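You operate a simulated robot arm through the tools that you are given. There is no shell and no other tool. Be economical: measure what you need, move in short steps, check, and stop when the job is done.

You are at the controls of a simulated two-armed robot. One attempt, no reset.

JOB
Lay the wooden board on the bare trestles, swing both trestle clips over it and wipe off the grease mark.
Fine: board square and centred on the trestles; black pad, put back. What is to be rubbed or washed off counts as gone when no trace of it is left.

Only the result counts: the job must be done as asked and must still hold three seconds after the hand-in. Knocking over, shifting, dropping, spilling or breaking anything else fails it.

ROBOT AND FRAMES
Two 7-joint arms with two-finger parallel grippers on one trunk, on a base that drives. Base frame: it is fixed to the floor where the robot stands at the start and does not move with it; the origin is under the middle of the robot, x ahead of it, y to its left, z up; the surface under the hand at the start is at about z = 750. Units: mm, degrees, N and s.
The left shoulder is at the start at [50, 177, 1154], the right one opposite. With the tool pointing down near the work surface each hand reaches from about 100 to 680 mm from the robot's upright axis, wherever it stands, measured 20 degrees to its own side. Places, roughly: orange trestle clip [500, 1900, 800]; top of the bare trestles [500, 1600, 700]; white trestle clip [500, 1200, 800]. Payload 3.43 kg a hand.
Tool frame (each hand has its own): the origin (TCP) lies between the finger pads and is the grasp point; the fingertips stand 34 mm ahead of it; z points along the fingers, y is the line along which they close. The gripper opens to 128 mm. The fingers are 24 mm wide and 12 mm thick; the gripper's body (48 by 130 mm) begins 96 mm behind the TCP.
Orientation is that of the tool frame in the base frame, as a unit quaternion [x, y, z, w]. With the fingers straight down and closing along the base's y, the tool's x points along the base's -x, its y along +y and its z along -z.

CONTROLS
- The arms move only by the tool play_rows. It takes "left_motion", "right_motion" or both (then of equal length, played together; a hand with none holds still); each is a list of rows, each a list of 7 numbers: the shift along the base's x, y, z in units of 400 mm (1.0 is 400 mm), then the turn, a rotation vector about the base's x, y, z in units of 60 degrees (1.0 is 60 degrees), then the finger opening in mm, from 0 to 128. In form: [[x, y, z, wx, wy, wz, grip], ...]. A call has 1 to 8 rows; each row is the pose to reach, as a shift and turn from the pose commanded when the call began. A call with a number of a shift or a turn outside -1 to 1 is refused whole. A row lasts 0.2 s, in which the tool goes at most 50 mm and 8.6 degrees; a call with a longer step from one row to the next is refused whole, and so is a gripper value outside its range. Where a pose cannot be reached the arm comes as near as it can. A force on the tool above 90 N (or 10 N above the force at the start of the call, whichever is more), or a blocked arm, ends the call early, and 0.2 s more pass. The fingers move at their own pace (about 108 mm/s each) and stop on an object; they squeeze with about 29 N. The grip force told is the motor's: it shows also when the fingers shut on nothing. Time passes only in rows, and 0.2 s behind the last, so rows that repeat a pose let the fingers close. It gives the time, the measured TCP pose, the force on the tool (base axes), the opening and the grip force at its end, in the units of the frame above (readings bear some noise), with the torque about the TCP (base axes, N m) and any sound that the robot's microphone picked up.
- Cameras (640 x 400 px; columns grow to the right, rows downward): "scene" is now at [150.7, 1.8, 1308.1]; the picture's right is [-0.04, -1.00, 0.00], its down [-0.71, 0.03, -0.70] and it looks along [0.70, -0.03, -0.71] (base axes); focal length 237 px, centre (320, 200). "left" rides on the left gripper at [76, 11, -160] in its tool frame; the picture's right is [-0.15, 0.99, 0.00], its down [-0.88, -0.13, -0.46] and it looks along [-0.45, -0.07, 0.89] (tool axes); focal length 234 px, centre (320, 200). "right" rides on the right gripper at [76, -11, -160] in its tool frame; the picture's right is [0.15, 0.99, 0.00], its down [-0.88, 0.13, -0.46] and it looks along [-0.45, 0.07, 0.89] (tool axes); focal length 234 px, centre (320, 200). There is no depth. A picture from a camera that has moved, and an enlarged one, comes with that camera's place and axes in the base frame and with its lens. The place of the scene camera against the robot may be out by one fixed shift of up to 18 mm in any direction.
- grab_frame(camera): a new picture of that camera. No time passes.
- move_column(by): slides the trunk up (or, below 0, down) by that many mm; the arms and the scene camera ride with it, the base frame stays. It gives what a move gives, with no picture.
- base_move(legs): drives the robot by 1 to 6 legs, each [ahead, turn to the left] in mm and degrees, along the robot's own axes; the way and the turn of a leg run together, so that a leg with both is an arc; at most 1500 mm and 180 degrees a leg. The arms and the cameras ride along, it lands a little off, and it stops where it bumps. It gives what a move gives.
- head_to(pan, tilt): turns the head with the scene camera to pan (to the left, within 80 degrees either way) and tilt (down, from -29 to 69), counted from straight ahead of the robot. It gives what a move gives.
- inspect(camera, box): a new picture of the part [left, top, right, bottom] of that camera's present view, enlarged. No time passes.
- finish_job(): hands the job in; it is judged then, once.

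Work in short steps. Places have to be worked out from the pictures, the camera data and where the tool is seen: move nearer, look again, correct. Check each grasp and each placing, and mend what went wrong. You have 120 turns and 92 pictures in all, those below and enlarged ones among them. Open the grippers and draw the arms clear of the work before you hand the job in, unless the task says otherwise; then end with one line.

The tools are called after ">>>" by a JSON object that holds its "api" and its "payload". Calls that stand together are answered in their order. play_rows: Moves the arms, as the interface text tells. Its arguments: {"type":"object","properties":{"left_motion":{"type":"array","items":{"type":"array","items":{"type":"number"}}},"right_motion":{"type":"array","items":{"type":"array","items":{"type":"number"}}}},"required":[]} The other tools are called the same way: move_column (by) slides the trunk up or down; base_move (legs) drives the base; head_to (pan, tilt) turns the head that bears the scene camera; grab_frame (camera) takes a picture; inspect (camera, box) takes an enlarged picture of a part of a camera's view; finish_job () hands the job in.

At the start:

```text
t: 0.0
left_position: [509.4, 216.2, 1104.7]
left_tool_rot: [-0.001, 1.0, 0.0, 0.0]
left_force: [-0.2, 0.4, 0.7]
left_moment: [0.0, -0.01, -0.02]
left_opening: 127.9
left_gripper_force: 0.0
right_position: [476.7, -176.9, 1013.6]
right_tool_rot: [-0.001, 1.0, -0.001, 0.0]
right_force: [-0.6, 0.6, 0.7]
right_moment: [-0.01, 0.0, -0.02]
right_opening: 127.8
right_gripper_force: 0.0
trunk travel left (down, up): [-325.0, 76.0]
robot x, y, heading: [0.2, -2.8, -0.1]
head pan, tilt: [-2.1, 45.3]
```

scene: 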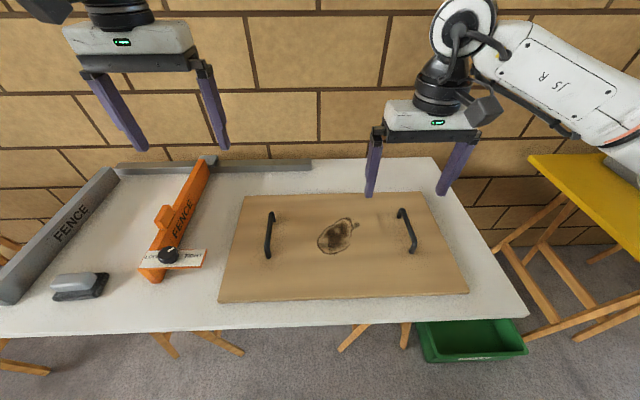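
right: 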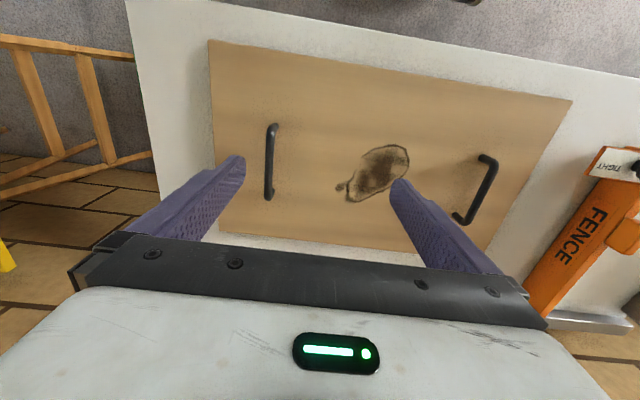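
left: 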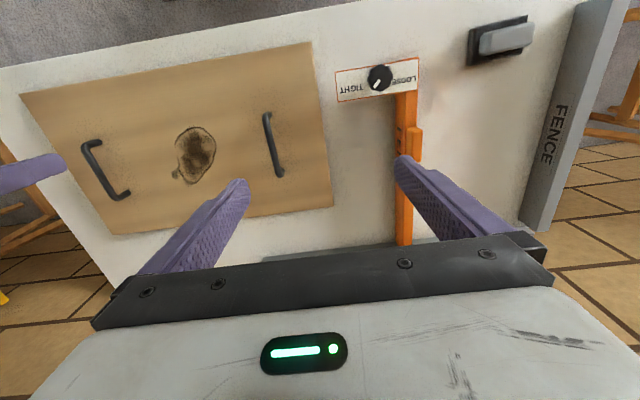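

I see the board with two handles in front and a grey/black block at the left; I look around to find the trestles, clips and the pads.

>>> {"api": "head_to", "payload": {"pan": 65, "tilt": 25}}

>>> {"api": "grab_frame", "payload": {"camera": "scene"}}

>>> {"api": "inspect", "payload": {"camera": "left", "box": [320, 0, 640, 200]}}

```text
t: 1.4
left_position: [509.5, 216.3, 1103.9]
left_tool_rot: [-0.001, 1.0, 0.0, 0.0]
left_force: [-0.3, 0.7, 0.3]
left_moment: [-0.03, 0.0, -0.04]
left_opening: 128.1
left_gripper_force: 0.0
right_position: [475.9, -178.0, 1014.5]
right_tool_rot: [0.001, 1.0, 0.0, 0.0]
right_force: [-0.6, -0.6, -0.4]
right_moment: [0.04, 0.02, 0.02]
right_opening: 127.8
right_gripper_force: 0.0
trunk travel left (down, up): [-325.0, 76.0]
robot x, y, heading: [2.1, 1.2, -0.0]
head pan, tilt: [65.0, 25.0]
```

```text
88 pictures are left
camera scene: at [108.7, 88.2, 1339.2], right [0.91, -0.42, 0.0], down [-0.18, -0.38, -0.91], along [0.38, 0.82, -0.42], focal length 237 px, centre (320, 200)
```

scene: 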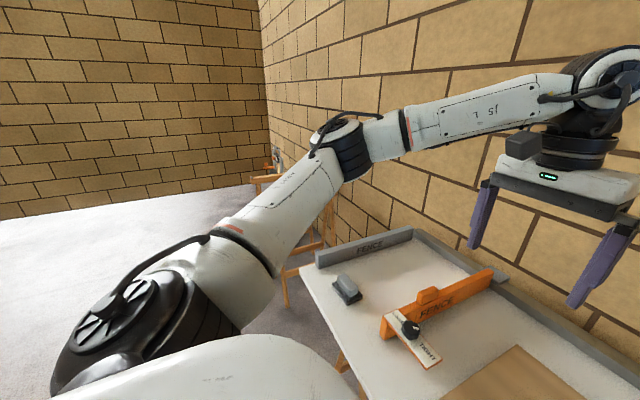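

```text
2.00 times, centred on (480, 100) of left
camera zoom: at [434.4, 229.6, 1263.8], right [0.15, 0.99, 0.0], down [0.88, -0.13, 0.46], along [0.45, -0.07, -0.89], focal length 468 px, centre (0, 400)
```

zoom: 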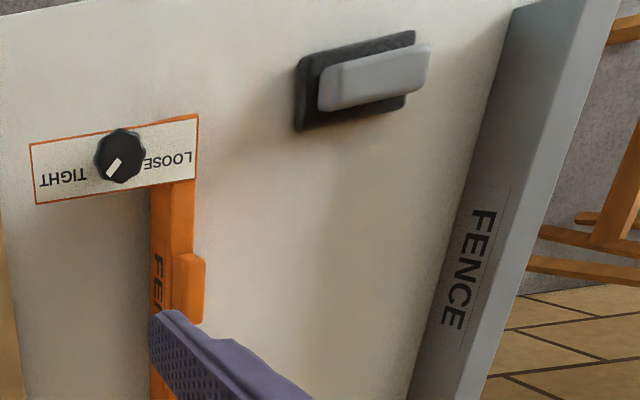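

The left arm hides the trestles; I look to the right for other pads, then will drive.

>>> {"api": "head_to", "payload": {"pan": -60, "tilt": 35}}

>>> {"api": "grab_frame", "payload": {"camera": "scene"}}

>>> {"api": "head_to", "payload": {"pan": 0, "tilt": 60}}

>>> {"api": "grab_frame", "payload": {"camera": "scene"}}

```text
t: 3.4
left_position: [509.6, 216.5, 1103.3]
left_tool_rot: [-0.001, 1.0, 0.0, -0.001]
left_force: [-0.6, -0.1, 0.7]
left_moment: [-0.01, 0.01, 0.01]
left_opening: 128.3
left_gripper_force: 0.1
right_position: [475.4, -177.2, 1014.6]
right_tool_rot: [0.0, 1.0, 0.001, 0.0]
right_force: [0.5, 0.9, 0.0]
right_moment: [-0.01, -0.01, -0.01]
right_opening: 127.9
right_gripper_force: 0.1
trunk travel left (down, up): [-325.0, 76.0]
robot x, y, heading: [-1.3, -1.1, 0.2]
head pan, tilt: [-60.0, 35.0]
```

```text
86 pictures are left
camera scene: at [113.8, -71.5, 1323.4], right [-0.87, -0.5, 0.0], down [-0.29, 0.5, -0.82], along [0.41, -0.71, -0.57], focal length 237 px, centre (320, 200)
```

scene: 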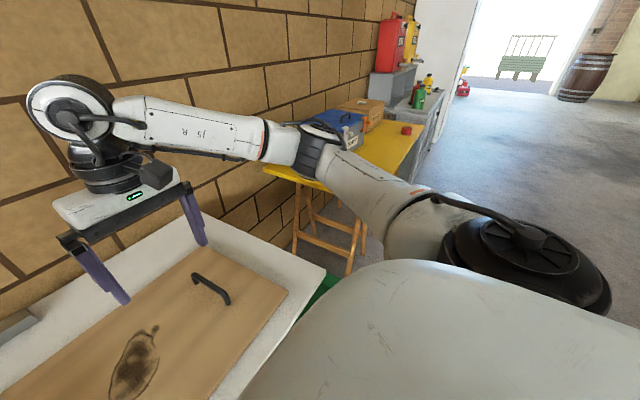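

```text
t: 4.7
left_position: [509.2, 217.1, 1104.1]
left_tool_rot: [-0.001, 1.0, 0.0, 0.0]
left_force: [0.6, 0.2, 0.1]
left_moment: [0.02, 0.0, -0.01]
left_opening: 127.9
left_gripper_force: 0.1
right_position: [475.1, -177.7, 1013.8]
right_tool_rot: [0.0, 1.0, 0.0, 0.0]
right_force: [0.9, -0.3, 0.7]
right_moment: [0.02, 0.0, -0.02]
right_opening: 128.2
right_gripper_force: 0.0
trunk travel left (down, up): [-325.0, 76.0]
robot x, y, heading: [-1.5, 0.7, 0.1]
head pan, tilt: [0.0, 60.0]
```

```text
85 pictures are left
camera scene: at [136.4, 4.6, 1289.1], right [0.0, -1.0, 0.0], down [-0.87, 0.0, -0.5], along [0.5, 0.0, -0.87], focal length 237 px, centre (320, 200)
```

scene: 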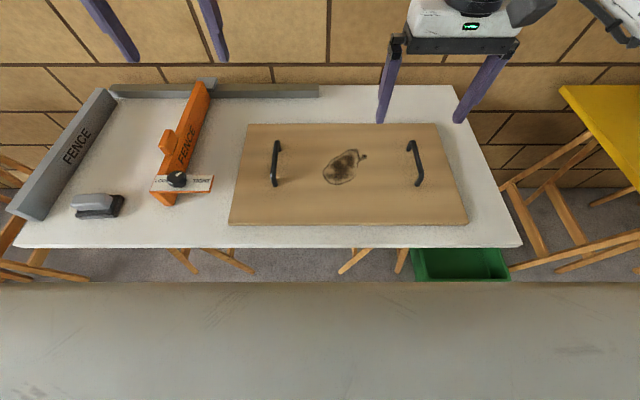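

The board is about 585×340 at (540,-62) with handles at y≈121 and -248; the pad sits at about (420,551). I turn left and drive a bit to see the trestles and reach the pad.

>>> {"api": "base_move", "payload": {"legs": [[0, 90], [270, 0]]}}

>>> {"api": "head_to", "payload": {"pan": -10, "tilt": 30}}

>>> {"api": "grab_frame", "payload": {"camera": "scene"}}

```text
t: 10.5
left_position: [-219.3, 778.6, 1104.5]
left_tool_rot: [0.708, -0.706, 0.0, 0.001]
left_force: [0.4, -0.7, -1.1]
left_moment: [0.0, 0.0, -0.01]
left_opening: 127.9
left_gripper_force: 0.1
right_position: [176.4, 746.5, 1013.9]
right_tool_rot: [0.708, -0.706, 0.0, 0.0]
right_force: [0.3, 0.3, 0.1]
right_moment: [-0.04, -0.01, 0.0]
right_opening: 128.1
right_gripper_force: 0.0
trunk travel left (down, up): [-325.0, 76.0]
robot x, y, heading: [-0.2, 268.8, 90.3]
head pan, tilt: [0.0, 60.0]
```

```text
t: 11.4
left_position: [-218.1, 780.1, 1104.0]
left_tool_rot: [0.707, -0.707, 0.001, 0.0]
left_force: [-0.4, 0.6, -0.1]
left_moment: [-0.04, 0.04, 0.01]
left_opening: 128.0
left_gripper_force: 0.0
right_position: [176.2, 746.5, 1013.7]
right_tool_rot: [0.708, -0.707, 0.0, 0.0]
right_force: [-0.4, 1.0, 0.6]
right_moment: [0.02, 0.02, -0.01]
right_opening: 128.3
right_gripper_force: 0.0
trunk travel left (down, up): [-325.0, 76.0]
robot x, y, heading: [-3.8, 270.2, 89.8]
head pan, tilt: [-10.0, 30.0]
```

```text
84 pictures are left
camera scene: at [15.0, 433.4, 1331.1], right [0.99, -0.17, 0.0], down [-0.09, -0.49, -0.87], along [0.15, 0.85, -0.5], focal length 237 px, centre (320, 200)
```

scene: 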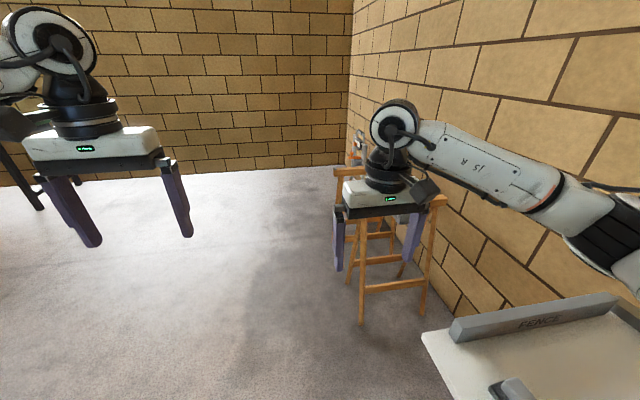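

The trestles stand at the wall; I drive opposite them and look at them squarely.

>>> {"api": "base_move", "payload": {"legs": [[1290, 0], [0, -90]]}}

>>> {"api": "head_to", "payload": {"pan": 0, "tilt": 50}}

>>> {"api": "grab_frame", "payload": {"camera": "scene"}}

>>> {"api": "grab_frame", "payload": {"camera": "left"}}

>>> {"api": "grab_frame", "payload": {"camera": "right"}}

```text
t: 21.7
left_position: [512.9, 1769.0, 1104.1]
left_tool_rot: [0.002, 1.0, 0.0, 0.0]
left_force: [-0.6, 0.0, 0.3]
left_moment: [0.0, -0.01, -0.01]
left_opening: 127.9
left_gripper_force: 0.1
right_position: [477.7, 1374.9, 1013.3]
right_tool_rot: [0.002, 1.0, 0.001, 0.0]
right_force: [0.4, -0.6, -0.5]
right_moment: [0.0, 0.0, -0.02]
right_opening: 128.1
right_gripper_force: 0.0
trunk travel left (down, up): [-325.0, 76.0]
robot x, y, heading: [2.7, 1554.3, -0.2]
head pan, tilt: [-10.0, 30.0]
```

```text
t: 22.5
left_position: [512.6, 1769.3, 1103.7]
left_tool_rot: [0.002, 1.0, 0.0, -0.001]
left_force: [0.5, -0.4, 0.5]
left_moment: [0.01, -0.01, -0.03]
left_opening: 128.0
left_gripper_force: 0.1
right_position: [479.0, 1375.5, 1013.9]
right_tool_rot: [0.002, 1.0, 0.001, 0.0]
right_force: [-0.6, 0.1, 1.1]
right_moment: [-0.01, 0.03, -0.02]
right_opening: 128.1
right_gripper_force: 0.0
trunk travel left (down, up): [-325.0, 76.0]
robot x, y, heading: [3.7, 1553.2, -0.2]
head pan, tilt: [0.0, 50.0]
```

```text
83 pictures are left
camera scene: at [149.3, 1558.6, 1301.7], right [0.0, -1.0, 0.0], down [-0.77, 0.0, -0.64], along [0.64, 0.0, -0.77], focal length 237 px, centre (320, 200)
```

scene: 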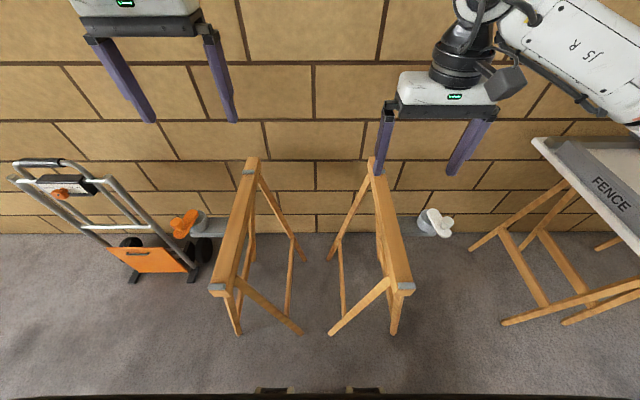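

```text
82 pictures are left
camera left: at [437.8, 1782.5, 1263.8], right [0.15, 0.99, 0.0], down [0.88, -0.13, 0.46], along [0.45, -0.07, -0.89], focal length 234 px, centre (320, 200)
```

left: 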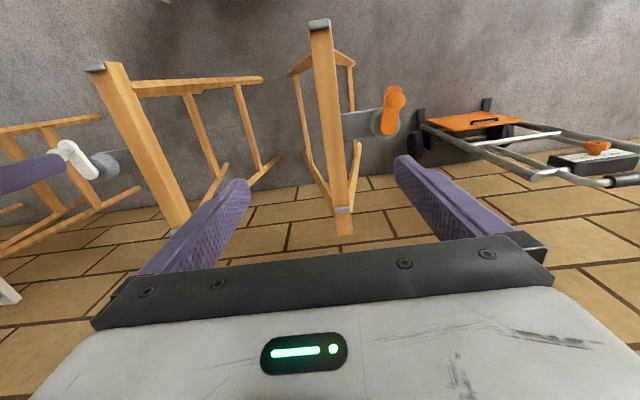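

```text
81 pictures are left
camera right: at [401.4, 1365.0, 1174.4], right [-0.14, 0.99, 0.0], down [0.88, 0.13, 0.46], along [0.45, 0.07, -0.89], focal length 234 px, centre (320, 200)
```

right: 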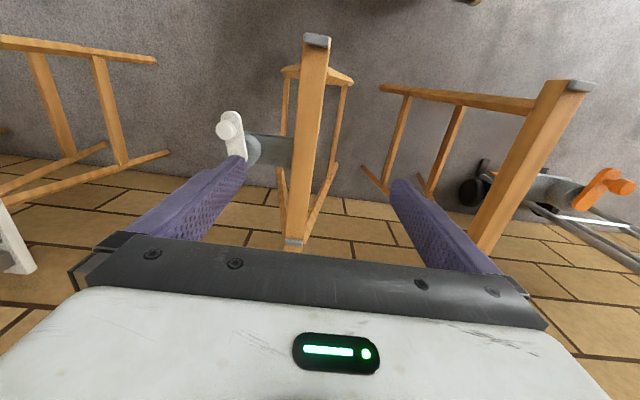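

The clips are pivoting levers on posts outside each trestle; I zoom in on them.

>>> {"api": "inspect", "payload": {"camera": "scene", "box": [150, 180, 250, 250]}}

>>> {"api": "inspect", "payload": {"camera": "scene", "box": [380, 180, 480, 250]}}

>>> {"api": "inspect", "payload": {"camera": "left", "box": [330, 60, 430, 130]}}

>>> {"api": "inspect", "payload": {"camera": "right", "box": [200, 90, 320, 180]}}

```text
5.71 times, centred on (200, 215) of scene
camera zoom: at [149.3, 1558.6, 1301.7], right [0.0, -1.0, 0.0], down [-0.77, 0.0, -0.64], along [0.64, 0.0, -0.77], focal length 1354 px, centre (1006, 114)
```

zoom: 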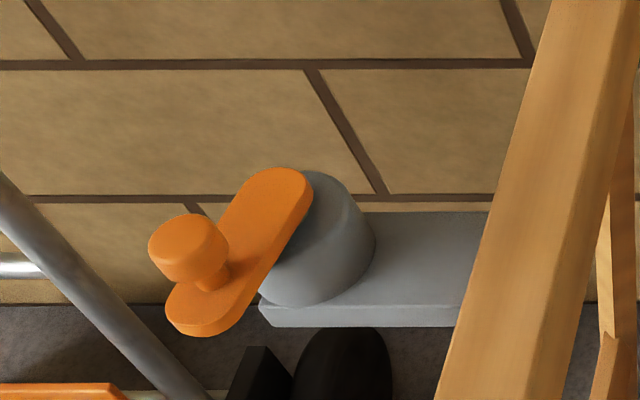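

```text
5.71 times, centred on (430, 215) of scene
camera zoom: at [149.3, 1558.6, 1301.7], right [0.0, -1.0, 0.0], down [-0.77, 0.0, -0.64], along [0.64, 0.0, -0.77], focal length 1354 px, centre (-309, 114)
```

zoom: 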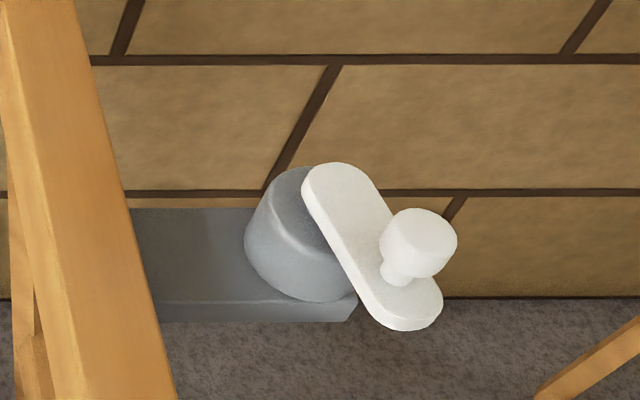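

```text
5.71 times, centred on (380, 95) of left
camera zoom: at [437.8, 1782.5, 1263.8], right [0.15, 0.99, 0.0], down [0.88, -0.13, 0.46], along [0.45, -0.07, -0.89], focal length 1338 px, centre (-23, 800)
```

zoom: 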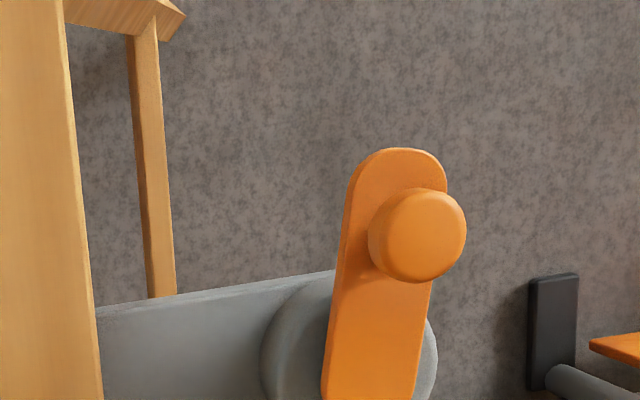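

```text
4.44 times, centred on (260, 135) of right
camera zoom: at [401.4, 1365.0, 1174.4], right [-0.14, 0.99, 0.0], down [0.88, 0.13, 0.46], along [0.45, 0.07, -0.89], focal length 1041 px, centre (587, 489)
```

zoom: 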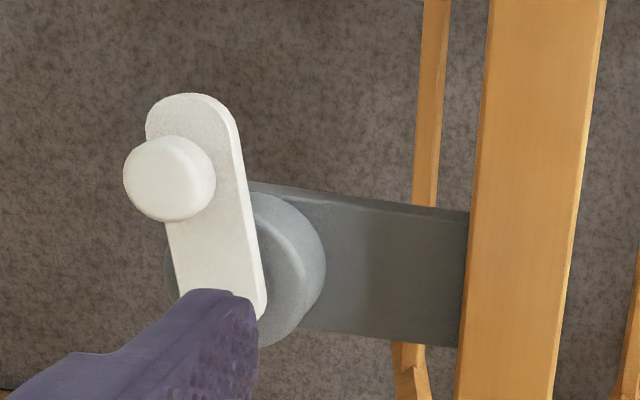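

Both clip levers point toward me (-x) and need a quarter swing inward. I zoom to measure the trestle beams accurately.

>>> {"api": "inspect", "payload": {"camera": "left", "box": [270, 0, 400, 250]}}

>>> {"api": "inspect", "payload": {"camera": "right", "box": [260, 20, 390, 270]}}

>>> {"api": "inspect", "payload": {"camera": "scene", "box": [190, 150, 430, 310]}}

```text
1.60 times, centred on (335, 125) of left
camera zoom: at [437.8, 1782.5, 1263.8], right [0.15, 0.99, 0.0], down [0.88, -0.13, 0.46], along [0.45, -0.07, -0.89], focal length 375 px, centre (296, 320)
```

zoom: 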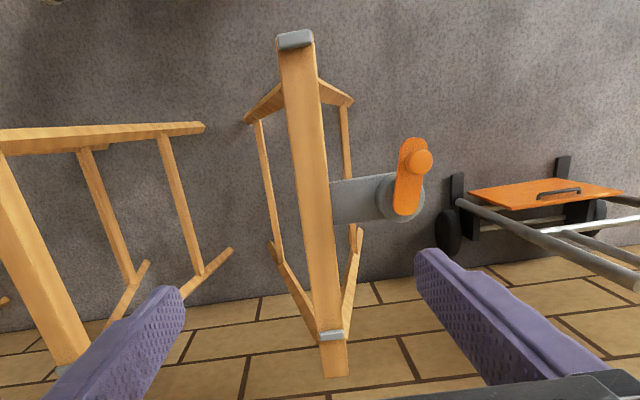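

```text
1.60 times, centred on (325, 145) of right
camera zoom: at [401.4, 1365.0, 1174.4], right [-0.14, 0.99, 0.0], down [0.88, 0.13, 0.46], along [0.45, 0.07, -0.89], focal length 375 px, centre (312, 288)
```

zoom: 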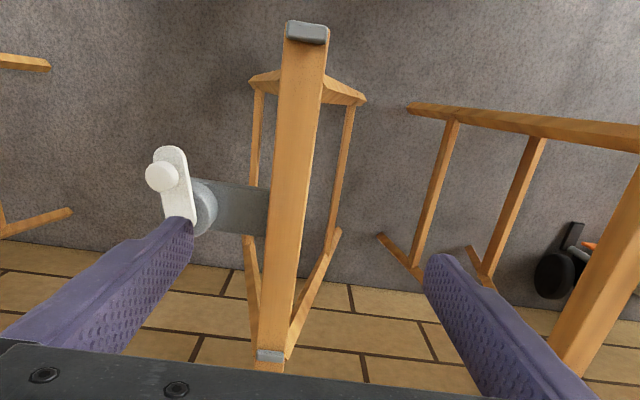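

```text
2.50 times, centred on (310, 230) of scene
camera zoom: at [149.3, 1558.6, 1301.7], right [0.0, -1.0, 0.0], down [-0.77, 0.0, -0.64], along [0.64, 0.0, -0.77], focal length 592 px, centre (345, 125)
```

zoom: 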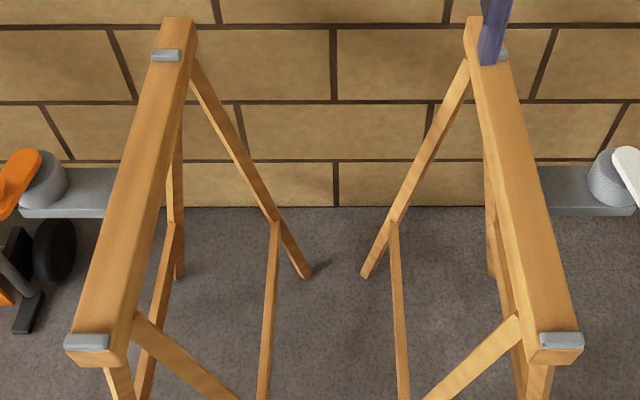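

Beam tops come out at z≈750, y≈1793 and 1354, end caps at x≈351 and 729: target board centre (540, 1573). I go back to the table, to wipe the board there first.

>>> {"api": "base_move", "payload": {"legs": [[0, -90], [1233, 0], [0, 90]]}}

>>> {"api": "head_to", "payload": {"pan": 20, "tilt": 55}}

>>> {"api": "grab_frame", "payload": {"camera": "left"}}

>>> {"api": "grab_frame", "payload": {"camera": "scene"}}

```text
t: 36.4
left_position: [525.0, 549.5, 1103.6]
left_tool_rot: [-0.009, 1.0, 0.0, 0.0]
left_force: [-0.3, 0.2, -0.2]
left_moment: [0.0, -0.02, -0.02]
left_opening: 127.8
left_gripper_force: 0.0
right_position: [497.7, 156.1, 1014.3]
right_tool_rot: [-0.008, 1.0, 0.0, 0.0]
right_force: [-0.1, 0.0, -0.3]
right_moment: [0.0, -0.01, 0.0]
right_opening: 128.1
right_gripper_force: 0.0
trunk travel left (down, up): [-325.0, 76.0]
robot x, y, heading: [19.3, 324.8, 0.7]
head pan, tilt: [0.0, 50.0]
```

```text
t: 37.2
left_position: [526.7, 549.0, 1104.8]
left_tool_rot: [-0.008, 1.0, 0.0, 0.0]
left_force: [0.0, 1.3, -0.5]
left_moment: [0.0, -0.03, 0.01]
left_opening: 127.8
left_gripper_force: 0.1
right_position: [499.8, 155.8, 1014.0]
right_tool_rot: [-0.009, 1.0, 0.001, 0.0]
right_force: [0.4, 0.5, -0.2]
right_moment: [0.0, -0.02, 0.0]
right_opening: 128.2
right_gripper_force: 0.1
trunk travel left (down, up): [-325.0, 76.0]
robot x, y, heading: [17.8, 325.1, 1.0]
head pan, tilt: [20.0, 55.0]
```

```text
73 pictures are left
camera left: at [450.2, 561.8, 1263.8], right [0.13, 0.99, 0.0], down [0.88, -0.11, 0.46], along [0.45, -0.06, -0.89], focal length 234 px, centre (320, 200)
```

left: 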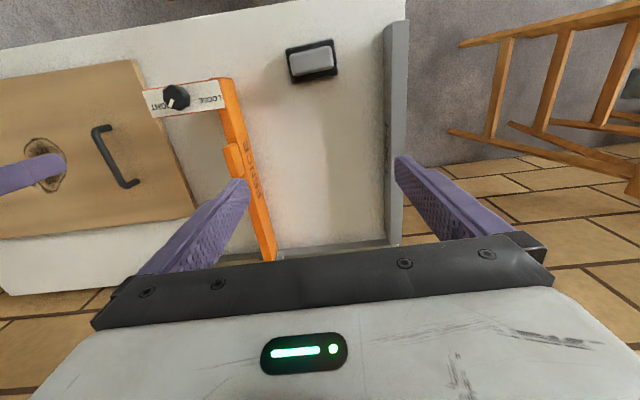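

```text
72 pictures are left
camera scene: at [156.9, 356.3, 1295.2], right [0.36, -0.93, 0.0], down [-0.76, -0.29, -0.57], along [0.54, 0.21, -0.82], focal length 237 px, centre (320, 200)
```

scene: 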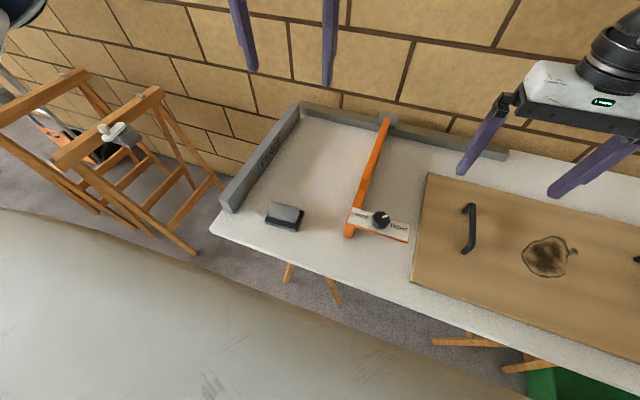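

The pad is at about (417, 552). I bring the left hand above it.

>>> {"api": "play_rows", "payload": {"left_motion": [[-0.05, 0, -0.085, 0, 0, 0, 128], [-0.1, 0, -0.17, 0, 0, 0, 128], [-0.15, 0, -0.255, 0, 0, 0, 128], [-0.2, 0, -0.34, 0, 0, 0, 128], [-0.24, 0, -0.425, 0, 0, 0, 128], [-0.27, 0.005, -0.48, 0, 0, 0, 128]]}}

>>> {"api": "grab_frame", "payload": {"camera": "left"}}

```text
t: 38.6
left_position: [417.7, 551.6, 911.3]
left_tool_rot: [-0.009, 1.0, -0.001, 0.0]
left_force: [0.3, -0.3, -0.9]
left_moment: [0.01, 0.0, 0.03]
left_opening: 128.0
left_gripper_force: 0.0
right_position: [499.9, 155.3, 1014.2]
right_tool_rot: [-0.009, 1.0, 0.0, -0.001]
right_force: [-0.3, -0.1, 0.8]
right_moment: [-0.02, 0.01, 0.0]
right_opening: 128.3
right_gripper_force: 0.1
trunk travel left (down, up): [-325.0, 76.0]
robot x, y, heading: [21.5, 322.9, 0.9]
head pan, tilt: [20.0, 55.0]
```

```text
71 pictures are left
camera left: at [342.3, 563.7, 1072.0], right [0.13, 0.99, 0.0], down [0.88, -0.11, 0.46], along [0.45, -0.06, -0.89], focal length 234 px, centre (320, 200)
```

left: 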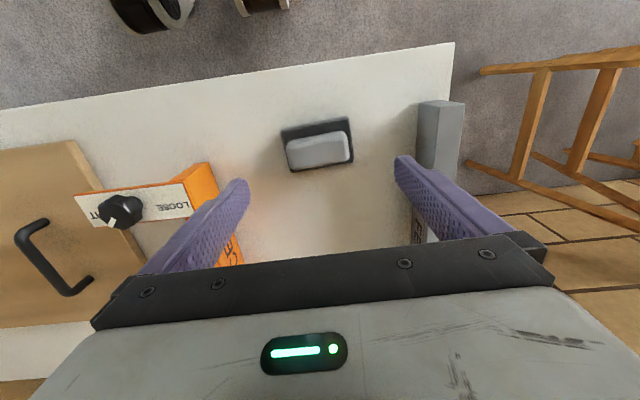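

The pad's handle is ~77 mm long along y, centred at about (419,553). I descend so the fingertips stand beside the handle and look.

>>> {"api": "play_rows", "payload": {"left_motion": [[0, 0, -0.1, 0, 0, 0, 128], [0.004, 0.004, -0.2, 0, 0, 0, 128], [0.004, 0.004, -0.265, 0, 0, 0, 128]]}}

>>> {"api": "grab_frame", "payload": {"camera": "left"}}

>>> {"api": "inspect", "payload": {"camera": "scene", "box": [230, 170, 350, 250]}}

```text
t: 39.4
left_position: [420.8, 552.4, 806.4]
left_tool_rot: [-0.009, 1.0, 0.0, 0.0]
left_force: [0.3, 0.1, -0.5]
left_moment: [-0.02, -0.03, 0.01]
left_opening: 128.2
left_gripper_force: 0.1
right_position: [498.6, 155.7, 1012.8]
right_tool_rot: [-0.009, 1.0, 0.0, 0.0]
right_force: [-0.1, 0.1, 0.7]
right_moment: [-0.02, 0.0, 0.0]
right_opening: 128.0
right_gripper_force: 0.0
trunk travel left (down, up): [-325.0, 76.0]
robot x, y, heading: [19.3, 322.8, 0.9]
head pan, tilt: [20.0, 55.0]
```

```text
70 pictures are left
camera left: at [345.8, 563.3, 966.0], right [0.13, 0.99, 0.0], down [0.88, -0.11, 0.46], along [0.45, -0.06, -0.89], focal length 234 px, centre (320, 200)
```

left: 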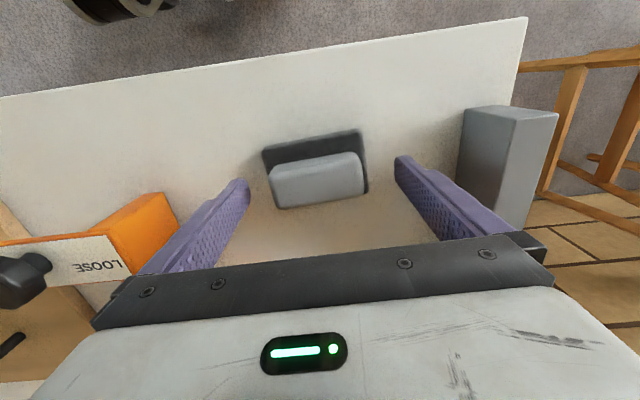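

```text
5.00 times, centred on (290, 210) of scene
camera zoom: at [157.0, 356.5, 1295.2], right [0.36, -0.93, 0.0], down [-0.76, -0.29, -0.57], along [0.54, 0.21, -0.82], focal length 1184 px, centre (470, 150)
```

zoom: 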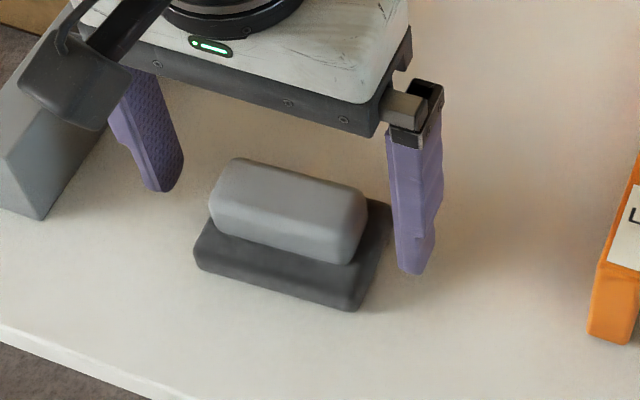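

Fingertips stand beside the handle, but the handle seems ~12 mm nearer to me; I shift x and close.

>>> {"api": "play_rows", "payload": {"left_motion": [[-0.03, 0, -0.005, 0, 0, 0, 128], [-0.03, 0, -0.005, 0, 0, 0, 70], [-0.03, 0, -0.005, 0, 0, 0, 60], [-0.03, 0, -0.005, 0, 0, 0, 50], [-0.03, 0, -0.005, 0, 0, 0, 50]]}}

>>> {"api": "inspect", "payload": {"camera": "scene", "box": [230, 170, 350, 250]}}

```text
t: 40.6
left_position: [408.0, 553.3, 804.5]
left_tool_rot: [-0.01, 1.0, 0.0, 0.0]
left_force: [0.5, 0.3, 0.1]
left_moment: [-0.08, -0.01, 0.0]
left_opening: 74.2
left_gripper_force: 28.6
right_position: [499.0, 155.2, 1012.8]
right_tool_rot: [-0.008, 1.0, -0.001, 0.0]
right_force: [-0.1, -0.1, 0.2]
right_moment: [0.0, 0.03, 0.0]
right_opening: 128.2
right_gripper_force: 0.1
trunk travel left (down, up): [-325.0, 76.0]
robot x, y, heading: [22.2, 324.1, 1.2]
head pan, tilt: [20.0, 55.0]
```

```text
5.00 times, centred on (290, 210) of scene
camera zoom: at [156.9, 356.4, 1295.2], right [0.36, -0.93, 0.0], down [-0.76, -0.29, -0.57], along [0.54, 0.21, -0.82], focal length 1184 px, centre (470, 150)
```

zoom: 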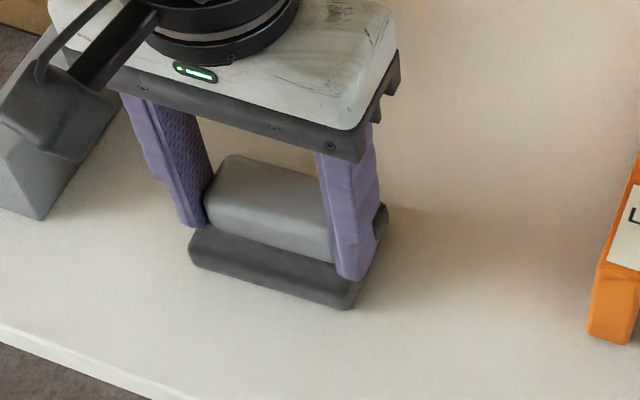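

The pad is held. I lift it well clear and turn the robot right toward the mark.

>>> {"api": "play_rows", "payload": {"left_motion": [[0, 0, 0.1, 0, 0, 0, 50], [0, 0, 0.2, 0, 0, 0, 50], [0, 0, 0.3, 0, 0, 0, 50], [0, 0, 0.4, 0, 0, 0, 50]]}}

>>> {"api": "base_move", "payload": {"legs": [[0, -45]]}}

>>> {"api": "head_to", "payload": {"pan": 0, "tilt": 50}}

>>> {"api": "grab_frame", "payload": {"camera": "scene"}}

>>> {"api": "grab_frame", "payload": {"camera": "left"}}

```text
t: 41.6
left_position: [404.5, 552.4, 963.3]
left_tool_rot: [-0.009, 1.0, -0.001, 0.0]
left_force: [0.3, 0.6, -0.8]
left_moment: [-0.02, -0.01, -0.01]
left_opening: 49.9
left_gripper_force: 0.0
right_position: [498.2, 155.3, 1014.9]
right_tool_rot: [-0.009, 1.0, 0.0, 0.0]
right_force: [0.3, 0.2, -0.1]
right_moment: [0.0, 0.02, 0.0]
right_opening: 128.1
right_gripper_force: 0.0
trunk travel left (down, up): [-325.0, 76.0]
robot x, y, heading: [18.8, 324.4, 0.9]
head pan, tilt: [20.0, 55.0]
```

```text
t: 44.0
left_position: [454.5, 216.9, 963.6]
left_tool_rot: [0.371, 0.929, 0.0, 0.0]
left_force: [-0.4, 0.6, 0.1]
left_moment: [-0.01, 0.0, 0.01]
left_opening: 49.9
left_gripper_force: 0.0
right_position: [242.4, -132.7, 1012.9]
right_tool_rot: [0.371, 0.929, 0.0, 0.0]
right_force: [-0.2, 0.1, 1.1]
right_moment: [0.01, 0.0, 0.01]
right_opening: 128.0
right_gripper_force: 0.1
trunk travel left (down, up): [-325.0, 76.0]
robot x, y, heading: [21.4, 323.3, -43.6]
head pan, tilt: [20.0, 55.0]
```

```text
t: 44.9
left_position: [456.0, 216.2, 963.4]
left_tool_rot: [0.372, 0.928, 0.0, -0.001]
left_force: [1.0, 0.5, 0.7]
left_moment: [0.0, -0.01, -0.01]
left_opening: 49.7
left_gripper_force: 0.1
right_position: [243.7, -132.1, 1014.1]
right_tool_rot: [0.371, 0.928, -0.001, 0.0]
right_force: [-0.1, 0.1, 0.1]
right_moment: [0.0, 0.02, 0.01]
right_opening: 128.1
right_gripper_force: 0.1
trunk travel left (down, up): [-325.0, 76.0]
robot x, y, heading: [21.5, 322.6, -43.4]
head pan, tilt: [0.0, 50.0]
```

```text
67 pictures are left
camera scene: at [126.1, 228.0, 1301.7], right [-0.69, -0.72, 0.0], down [-0.56, 0.53, -0.64], along [0.47, -0.44, -0.77], focal length 237 px, centre (320, 200)
```

scene: 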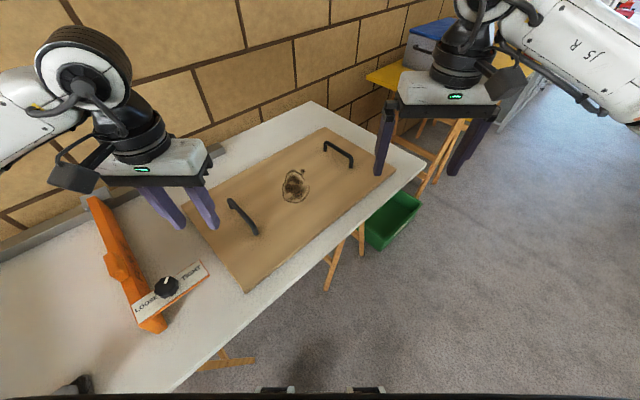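

```text
66 pictures are left
camera left: at [408.5, 278.6, 1123.2], right [0.79, 0.62, 0.0], down [0.55, -0.7, 0.46], along [0.28, -0.36, -0.89], focal length 234 px, centre (320, 200)
```

left: 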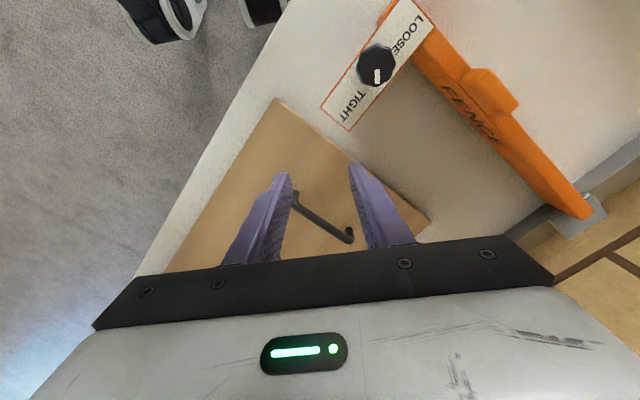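

The fingers slipped off the pad when lifting (opening 50, no force), so I must grip deeper. I turn back and look.

>>> {"api": "base_move", "payload": {"legs": [[0, 44.5]]}}

>>> {"api": "head_to", "payload": {"pan": 20, "tilt": 55}}

>>> {"api": "grab_frame", "payload": {"camera": "left"}}

>>> {"api": "inspect", "payload": {"camera": "scene", "box": [230, 170, 350, 250]}}

```text
t: 47.3
left_position: [405.2, 553.7, 963.6]
left_tool_rot: [-0.011, 1.0, -0.001, 0.001]
left_force: [-0.6, 0.8, 1.2]
left_moment: [0.0, 0.01, 0.02]
left_opening: 49.9
left_gripper_force: 0.0
right_position: [499.5, 157.1, 1015.1]
right_tool_rot: [-0.009, 1.0, 0.0, 0.0]
right_force: [1.1, -0.4, 0.1]
right_moment: [-0.01, 0.0, -0.03]
right_opening: 128.1
right_gripper_force: 0.1
trunk travel left (down, up): [-325.0, 76.0]
robot x, y, heading: [17.9, 324.5, 1.2]
head pan, tilt: [0.0, 50.0]
```

```text
t: 48.1
left_position: [404.2, 554.0, 964.6]
left_tool_rot: [-0.011, 1.0, 0.0, 0.0]
left_force: [0.0, 0.3, -0.1]
left_moment: [-0.02, -0.02, 0.02]
left_opening: 50.0
left_gripper_force: 0.1
right_position: [500.7, 157.2, 1013.2]
right_tool_rot: [-0.01, 1.0, 0.0, 0.0]
right_force: [-0.3, -0.1, -0.7]
right_moment: [0.01, 0.02, -0.02]
right_opening: 128.0
right_gripper_force: 0.0
trunk travel left (down, up): [-325.0, 76.0]
robot x, y, heading: [16.8, 324.8, 0.9]
head pan, tilt: [20.0, 55.0]
```

```text
65 pictures are left
camera left: at [329.7, 565.4, 1123.3], right [0.13, 0.99, 0.0], down [0.88, -0.11, 0.46], along [0.45, -0.06, -0.89], focal length 234 px, centre (320, 200)
```

left: 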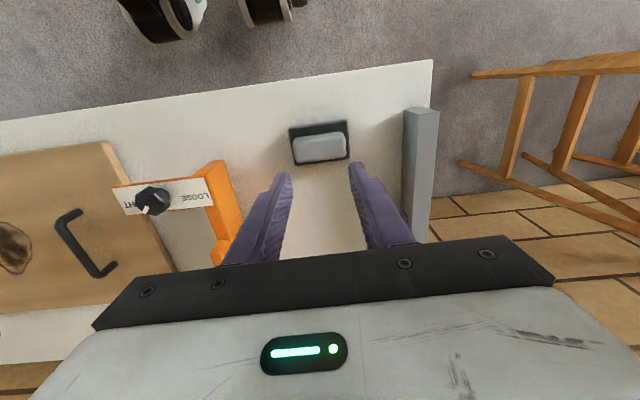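

```text
5.00 times, centred on (290, 210) of scene
camera zoom: at [156.9, 356.7, 1295.2], right [0.36, -0.93, 0.0], down [-0.76, -0.29, -0.57], along [0.54, 0.21, -0.82], focal length 1184 px, centre (470, 150)
```

zoom: 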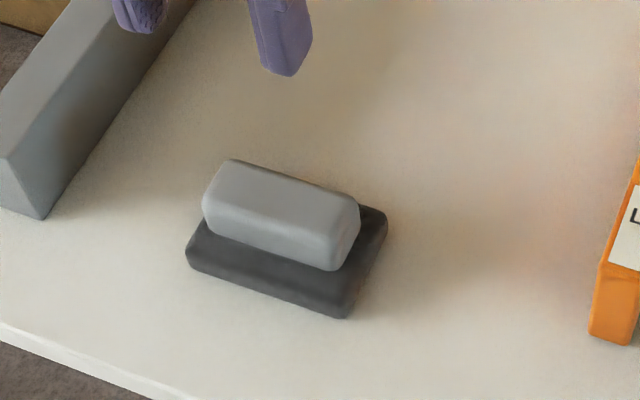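

The pad is standing about where it was. I come down again with open fingers over its handle (411, 554), to go deeper this time.

>>> {"api": "play_rows", "payload": {"left_motion": [[0.017, 0, -0.1, 0, 0, 0, 110], [0.017, 0, -0.2, 0, 0, 0, 110], [0.017, 0, -0.3, 0, 0, 0, 110], [0.017, 0, -0.38, 0, 0, 0, 88], [0.017, 0, -0.395, 0, 0, 0, 84], [0.017, 0, -0.405, 0, 0, 0, 82], [0.017, 0, -0.41, 0, 0, 0, 82], [0.017, 0, -0.415, 0, 0, 0, 82]]}}

>>> {"api": "inspect", "payload": {"camera": "scene", "box": [230, 170, 350, 250]}}

```text
t: 50.0
left_position: [410.2, 553.4, 802.8]
left_tool_rot: [-0.01, 1.0, 0.0, 0.006]
left_force: [-8.7, 8.6, 53.7]
left_moment: [0.11, 0.6, -0.18]
left_opening: 82.1
left_gripper_force: 0.1
right_position: [496.7, 155.5, 1017.5]
right_tool_rot: [-0.011, 1.0, 0.001, 0.002]
right_force: [0.0, 0.4, -0.4]
right_moment: [0.02, 0.02, 0.03]
right_opening: 127.9
right_gripper_force: 0.1
trunk travel left (down, up): [-325.0, 76.0]
robot x, y, heading: [23.7, 324.0, 1.3]
head pan, tilt: [20.0, 55.0]
```

```text
5.00 times, centred on (290, 210) of scene
camera zoom: at [152.6, 355.5, 1296.6], right [0.36, -0.93, 0.0], down [-0.76, -0.29, -0.58], along [0.54, 0.21, -0.82], focal length 1184 px, centre (470, 150)
```

zoom: 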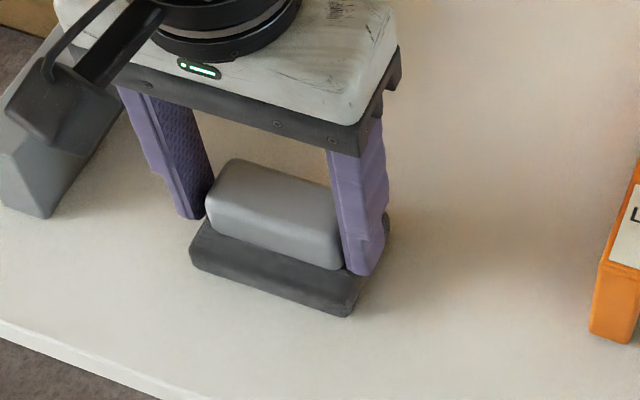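

Contact shows the pad base's top at z≈769, so tips are fully down. I back off slightly, close, and lift very slowly to test.

>>> {"api": "play_rows", "payload": {"left_motion": [[0, 0, 0.012, 0, 0, 0, 82], [0, 0, 0.012, 0, 0, 0, 60], [0, 0, 0.012, 0, 0, 0, 50], [0, 0, 0.012, 0, 0, 0, 50], [0, 0, 0.018, 0, 0, 0, 50], [0, 0, 0.025, 0, 0, 0, 50], [0, 0, 0.035, 0, 0, 0, 50], [0, 0, 0.05, 0, 0, 0, 50]]}}

>>> {"api": "inspect", "payload": {"camera": "scene", "box": [230, 170, 350, 250]}}

```text
t: 51.8
left_position: [411.8, 554.0, 817.4]
left_tool_rot: [-0.011, 1.0, 0.0, -0.002]
left_force: [0.1, -0.2, -0.4]
left_moment: [0.03, 0.01, -0.01]
left_opening: 74.3
left_gripper_force: 28.9
right_position: [499.1, 157.6, 1013.2]
right_tool_rot: [-0.011, 1.0, 0.001, 0.0]
right_force: [0.8, 0.6, 0.5]
right_moment: [0.04, -0.01, 0.0]
right_opening: 128.0
right_gripper_force: 0.1
trunk travel left (down, up): [-325.0, 76.0]
robot x, y, heading: [14.2, 326.0, 1.0]
head pan, tilt: [20.0, 55.0]
```

```text
5.00 times, centred on (290, 210) of scene
camera zoom: at [156.9, 356.8, 1295.1], right [0.36, -0.93, 0.0], down [-0.76, -0.3, -0.57], along [0.53, 0.21, -0.82], focal length 1184 px, centre (470, 150)
```

zoom: 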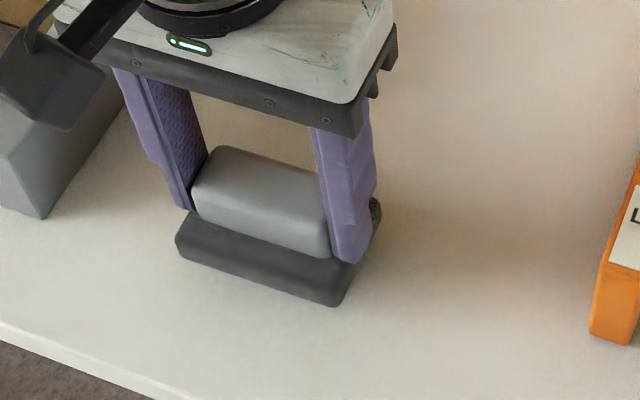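

Now it comes up with the hand. I continue lifting gently.

>>> {"api": "play_rows", "payload": {"left_motion": [[0, 0, 0.03, 0, 0, 0, 50], [0, 0, 0.06, 0, 0, 0, 50], [0, 0, 0.1, 0, 0, 0, 50], [0, 0, 0.14, 0, 0, 0, 50], [0, 0, 0.19, 0, 0, 0, 50], [0, 0, 0.24, 0, 0, 0, 50], [0, 0, 0.28, 0, 0, 0, 50], [0, 0, 0.31, 0, 0, 0, 50]]}}

>>> {"api": "grab_frame", "payload": {"camera": "left"}}

```text
t: 53.5
left_position: [412.1, 552.6, 940.6]
left_tool_rot: [-0.01, 1.0, 0.0, 0.0]
left_force: [-0.3, 0.0, -0.9]
left_moment: [-0.01, 0.02, 0.0]
left_opening: 74.2
left_gripper_force: 29.3
right_position: [500.2, 155.8, 1014.1]
right_tool_rot: [-0.01, 1.0, 0.0, 0.0]
right_force: [-0.4, 0.2, 0.0]
right_moment: [0.01, -0.01, 0.01]
right_opening: 127.9
right_gripper_force: 0.0
trunk travel left (down, up): [-325.0, 76.0]
robot x, y, heading: [20.2, 327.9, 1.2]
head pan, tilt: [20.0, 55.0]
```

```text
61 pictures are left
camera left: at [337.1, 564.3, 1100.8], right [0.13, 0.99, 0.0], down [0.88, -0.11, 0.46], along [0.45, -0.06, -0.89], focal length 234 px, centre (320, 200)
```

left: 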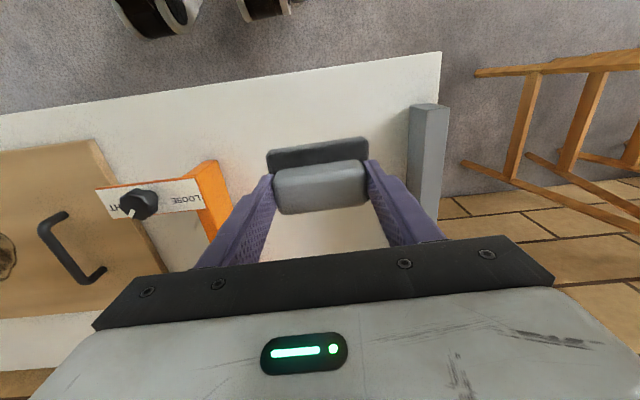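

The pad is held. I turn to face the mark.

>>> {"api": "base_move", "payload": {"legs": [[0, -45]]}}

>>> {"api": "head_to", "payload": {"pan": 0, "tilt": 50}}

>>> {"api": "grab_frame", "payload": {"camera": "scene"}}

```text
t: 56.0
left_position: [458.8, 208.4, 941.5]
left_tool_rot: [0.372, 0.928, 0.0, 0.0]
left_force: [-0.4, -0.4, -0.4]
left_moment: [0.0, 0.02, 0.01]
left_opening: 74.4
left_gripper_force: 29.2
right_position: [241.1, -133.0, 1013.2]
right_tool_rot: [0.372, 0.928, 0.001, 0.0]
right_force: [-0.9, 0.1, 0.7]
right_moment: [0.03, 0.0, 0.01]
right_opening: 128.1
right_gripper_force: 0.0
trunk travel left (down, up): [-325.0, 76.0]
robot x, y, heading: [16.9, 324.0, -43.5]
head pan, tilt: [20.0, 55.0]
```

```text
t: 56.8
left_position: [459.1, 209.7, 939.8]
left_tool_rot: [0.372, 0.928, 0.0, -0.001]
left_force: [1.1, 0.9, -1.2]
left_moment: [-0.01, 0.02, -0.04]
left_opening: 74.1
left_gripper_force: 28.6
right_position: [241.5, -131.7, 1013.1]
right_tool_rot: [0.372, 0.928, 0.0, 0.0]
right_force: [0.1, 0.5, -0.5]
right_moment: [0.03, 0.0, -0.02]
right_opening: 127.8
right_gripper_force: 0.0
trunk travel left (down, up): [-325.0, 76.0]
robot x, y, heading: [17.4, 326.0, -43.6]
head pan, tilt: [0.0, 50.0]
```

```text
60 pictures are left
camera scene: at [126.0, 227.8, 1301.7], right [-0.69, -0.72, 0.0], down [-0.55, 0.53, -0.64], along [0.47, -0.44, -0.77], focal length 237 px, centre (320, 200)
```

scene: 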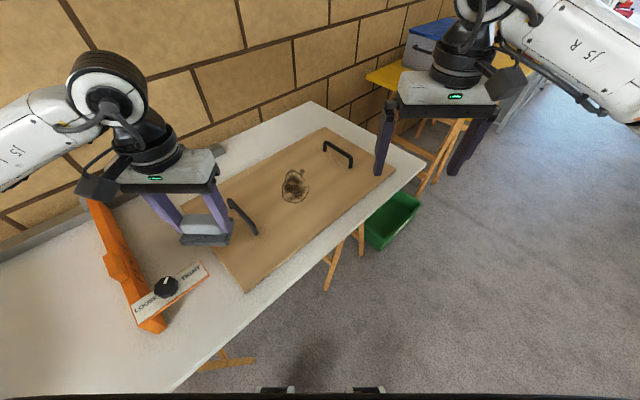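

The pad rides along. I move it over the mark, estimated at (541,-65), staying high above the handles, and look down.

>>> {"api": "play_rows", "payload": {"left_motion": [[0.03, -0.1, 0, 0, 0, 0, 50], [0.06, -0.2, 0, 0, 0, 0, 50], [0.09, -0.3, -0.02, 0, 0, 0, 50], [0.12, -0.4, -0.04, 0, 0, 0, 50], [0.15, -0.5, -0.06, 0, 0, 0, 50], [0.18, -0.6, -0.08, 0, 0, 0, 50], [0.2, -0.65, -0.1, 0, 0, 0, 50], [0.205, -0.6875, -0.125, 0, 0, 0, 50]]}}

>>> {"api": "grab_frame", "payload": {"camera": "left"}}

>>> {"api": "inspect", "payload": {"camera": "scene", "box": [200, 110, 400, 240]}}

```text
t: 58.6
left_position: [538.5, -58.5, 891.1]
left_tool_rot: [0.373, 0.928, -0.001, 0.001]
left_force: [0.4, 0.6, -1.1]
left_moment: [0.01, 0.03, -0.02]
left_opening: 74.1
left_gripper_force: 28.9
left hand out of reach, approached as far as the arm can: row 8
right_position: [241.9, -132.1, 1014.3]
right_tool_rot: [0.372, 0.928, -0.001, 0.0]
right_force: [0.0, 0.5, -1.0]
right_moment: [-0.01, 0.02, 0.0]
right_opening: 128.0
right_gripper_force: 0.0
trunk travel left (down, up): [-325.0, 76.0]
robot x, y, heading: [21.2, 327.2, -43.7]
head pan, tilt: [0.0, 50.0]
```

```text
59 pictures are left
camera left: at [491.7, 3.8, 1051.0], right [0.79, 0.61, 0.0], down [0.55, -0.7, 0.46], along [0.28, -0.36, -0.89], focal length 234 px, centre (320, 200)
```

left: 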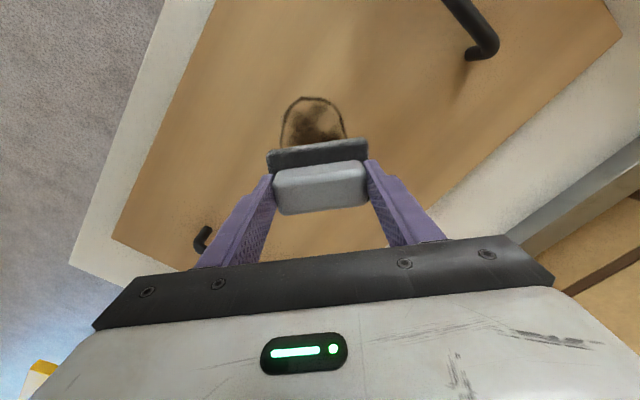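

```text
3.08 times, centred on (300, 175) of scene
camera zoom: at [126.7, 228.3, 1301.7], right [-0.69, -0.72, 0.0], down [-0.55, 0.53, -0.64], along [0.46, -0.44, -0.77], focal length 729 px, centre (382, 277)
```

zoom: 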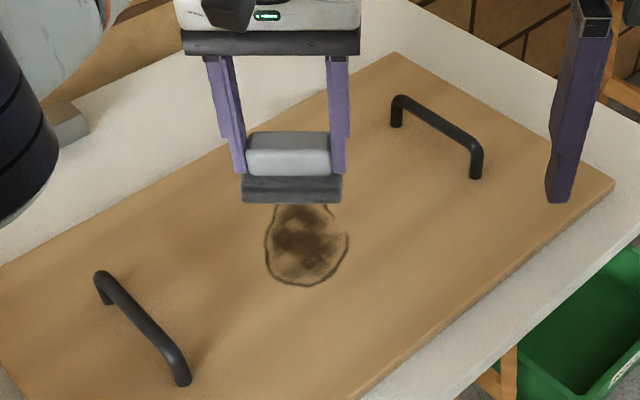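

The arm is at full stretch here. I retract and drive so the mark lies straight ahead (base at y≈0, heading 0).

>>> {"api": "play_rows", "payload": {"left_motion": [[-0.03, 0.09, 0.1, 0, 0, 0, 50], [-0.06, 0.19, 0.12, 0, 0, 0, 50], [-0.09, 0.29, 0.125, 0, 0, 0, 50], [-0.12, 0.39, 0.125, 0, 0, 0, 50], [-0.15, 0.49, 0.125, 0, 0, 0, 50], [-0.18, 0.59, 0.125, 0, 0, 0, 50]]}}

>>> {"api": "base_move", "payload": {"legs": [[0, -46.5], [370, 0], [0, 90]]}}

>>> {"api": "head_to", "payload": {"pan": 0, "tilt": 55}}

>>> {"api": "grab_frame", "payload": {"camera": "scene"}}

```text
refused: row 1 steps farther than a row can; nothing moved
```

```text
t: 67.0
left_position: [651.0, 13.4, 890.7]
left_tool_rot: [0.008, 1.0, -0.001, -0.001]
left_force: [0.6, -0.3, -1.2]
left_moment: [0.0, 0.01, 0.0]
left_opening: 74.2
left_gripper_force: 29.3
right_position: [484.6, -241.2, 1013.8]
right_tool_rot: [0.008, 1.0, 0.0, 0.0]
right_force: [-0.1, 1.5, -0.8]
right_moment: [0.01, 0.0, 0.01]
right_opening: 128.1
right_gripper_force: 0.0
trunk travel left (down, up): [-325.0, 76.0]
robot x, y, heading: [8.9, -54.0, -1.2]
head pan, tilt: [0.0, 50.0]
```

```text
t: 67.7
left_position: [651.5, 14.6, 891.7]
left_tool_rot: [0.009, 1.0, 0.0, -0.001]
left_force: [0.3, 0.5, -0.2]
left_moment: [-0.03, 0.0, -0.02]
left_opening: 74.2
left_gripper_force: 28.7
right_position: [485.5, -241.3, 1014.5]
right_tool_rot: [0.009, 1.0, 0.0, 0.0]
right_force: [-0.2, 0.0, 0.7]
right_moment: [0.03, -0.02, -0.01]
right_opening: 128.1
right_gripper_force: 0.1
trunk travel left (down, up): [-325.0, 76.0]
robot x, y, heading: [10.4, -52.1, -1.1]
head pan, tilt: [0.0, 55.0]
```

```text
57 pictures are left
camera scene: at [153.2, -53.3, 1295.2], right [-0.02, -1.0, 0.0], down [-0.82, 0.01, -0.57], along [0.57, -0.01, -0.82], focal length 237 px, centre (320, 200)
```

scene: 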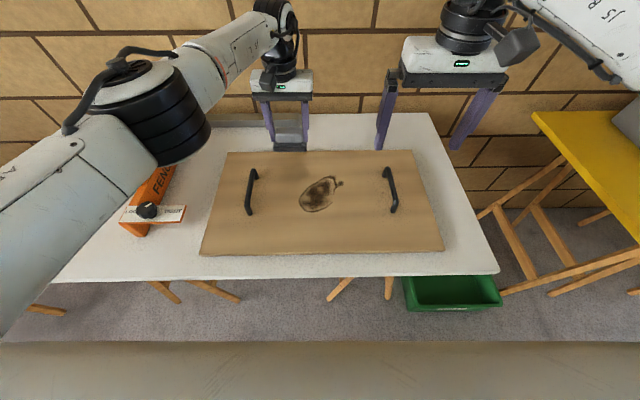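

Mark lies at about x 477–599, y 4…-115 incl. tail. I bring the pad above its centre and move the right hand out of the way.

>>> {"api": "play_rows", "payload": {"left_motion": [[-0.05, -0.03, 0, 0, 0, 0, 50], [-0.1, -0.06, 0, 0, 0, 0, 50], [-0.15, -0.09, -0.02, 0, 0, 0, 50], [-0.2, -0.12, -0.04, 0, 0, 0, 50], [-0.25, -0.15, -0.06, 0, 0, 0, 50], [-0.2825, -0.1625, -0.08, 0, 0, 0, 50]], "right_motion": [[0, -0.08, 0, 0, 0, 0, 128], [0, -0.16, 0, 0, 0, 0, 128], [0, -0.24, 0, 0, 0, 0, 128], [0, -0.3, 0, 0, 0, 0, 128], [0, -0.36, 0, 0, 0, 0, 128], [0, -0.4, 0, 0, 0, 0, 128]]}}

>>> {"api": "grab_frame", "payload": {"camera": "left"}}

```text
t: 69.1
left_position: [538.4, -50.5, 860.0]
left_tool_rot: [0.008, 1.0, 0.0, -0.001]
left_force: [-0.7, -0.3, -0.5]
left_moment: [0.03, 0.0, 0.06]
left_opening: 74.1
left_gripper_force: 28.6
right_position: [483.8, -401.9, 1013.2]
right_tool_rot: [0.008, 1.0, 0.0, 0.001]
right_force: [1.0, 0.0, 0.0]
right_moment: [0.0, -0.01, 0.04]
right_opening: 128.1
right_gripper_force: 0.0
trunk travel left (down, up): [-325.0, 76.0]
robot x, y, heading: [10.1, -55.2, -1.1]
head pan, tilt: [0.0, 55.0]
```

```text
56 pictures are left
camera left: at [463.2, -36.8, 1019.6], right [0.16, 0.99, 0.0], down [0.88, -0.14, 0.45], along [0.45, -0.07, -0.89], focal length 234 px, centre (320, 200)
```

left: 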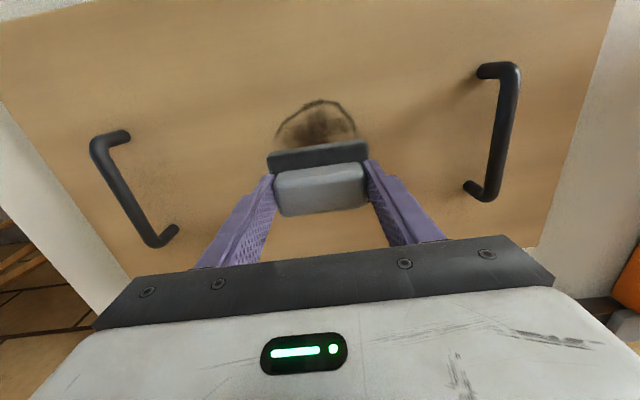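

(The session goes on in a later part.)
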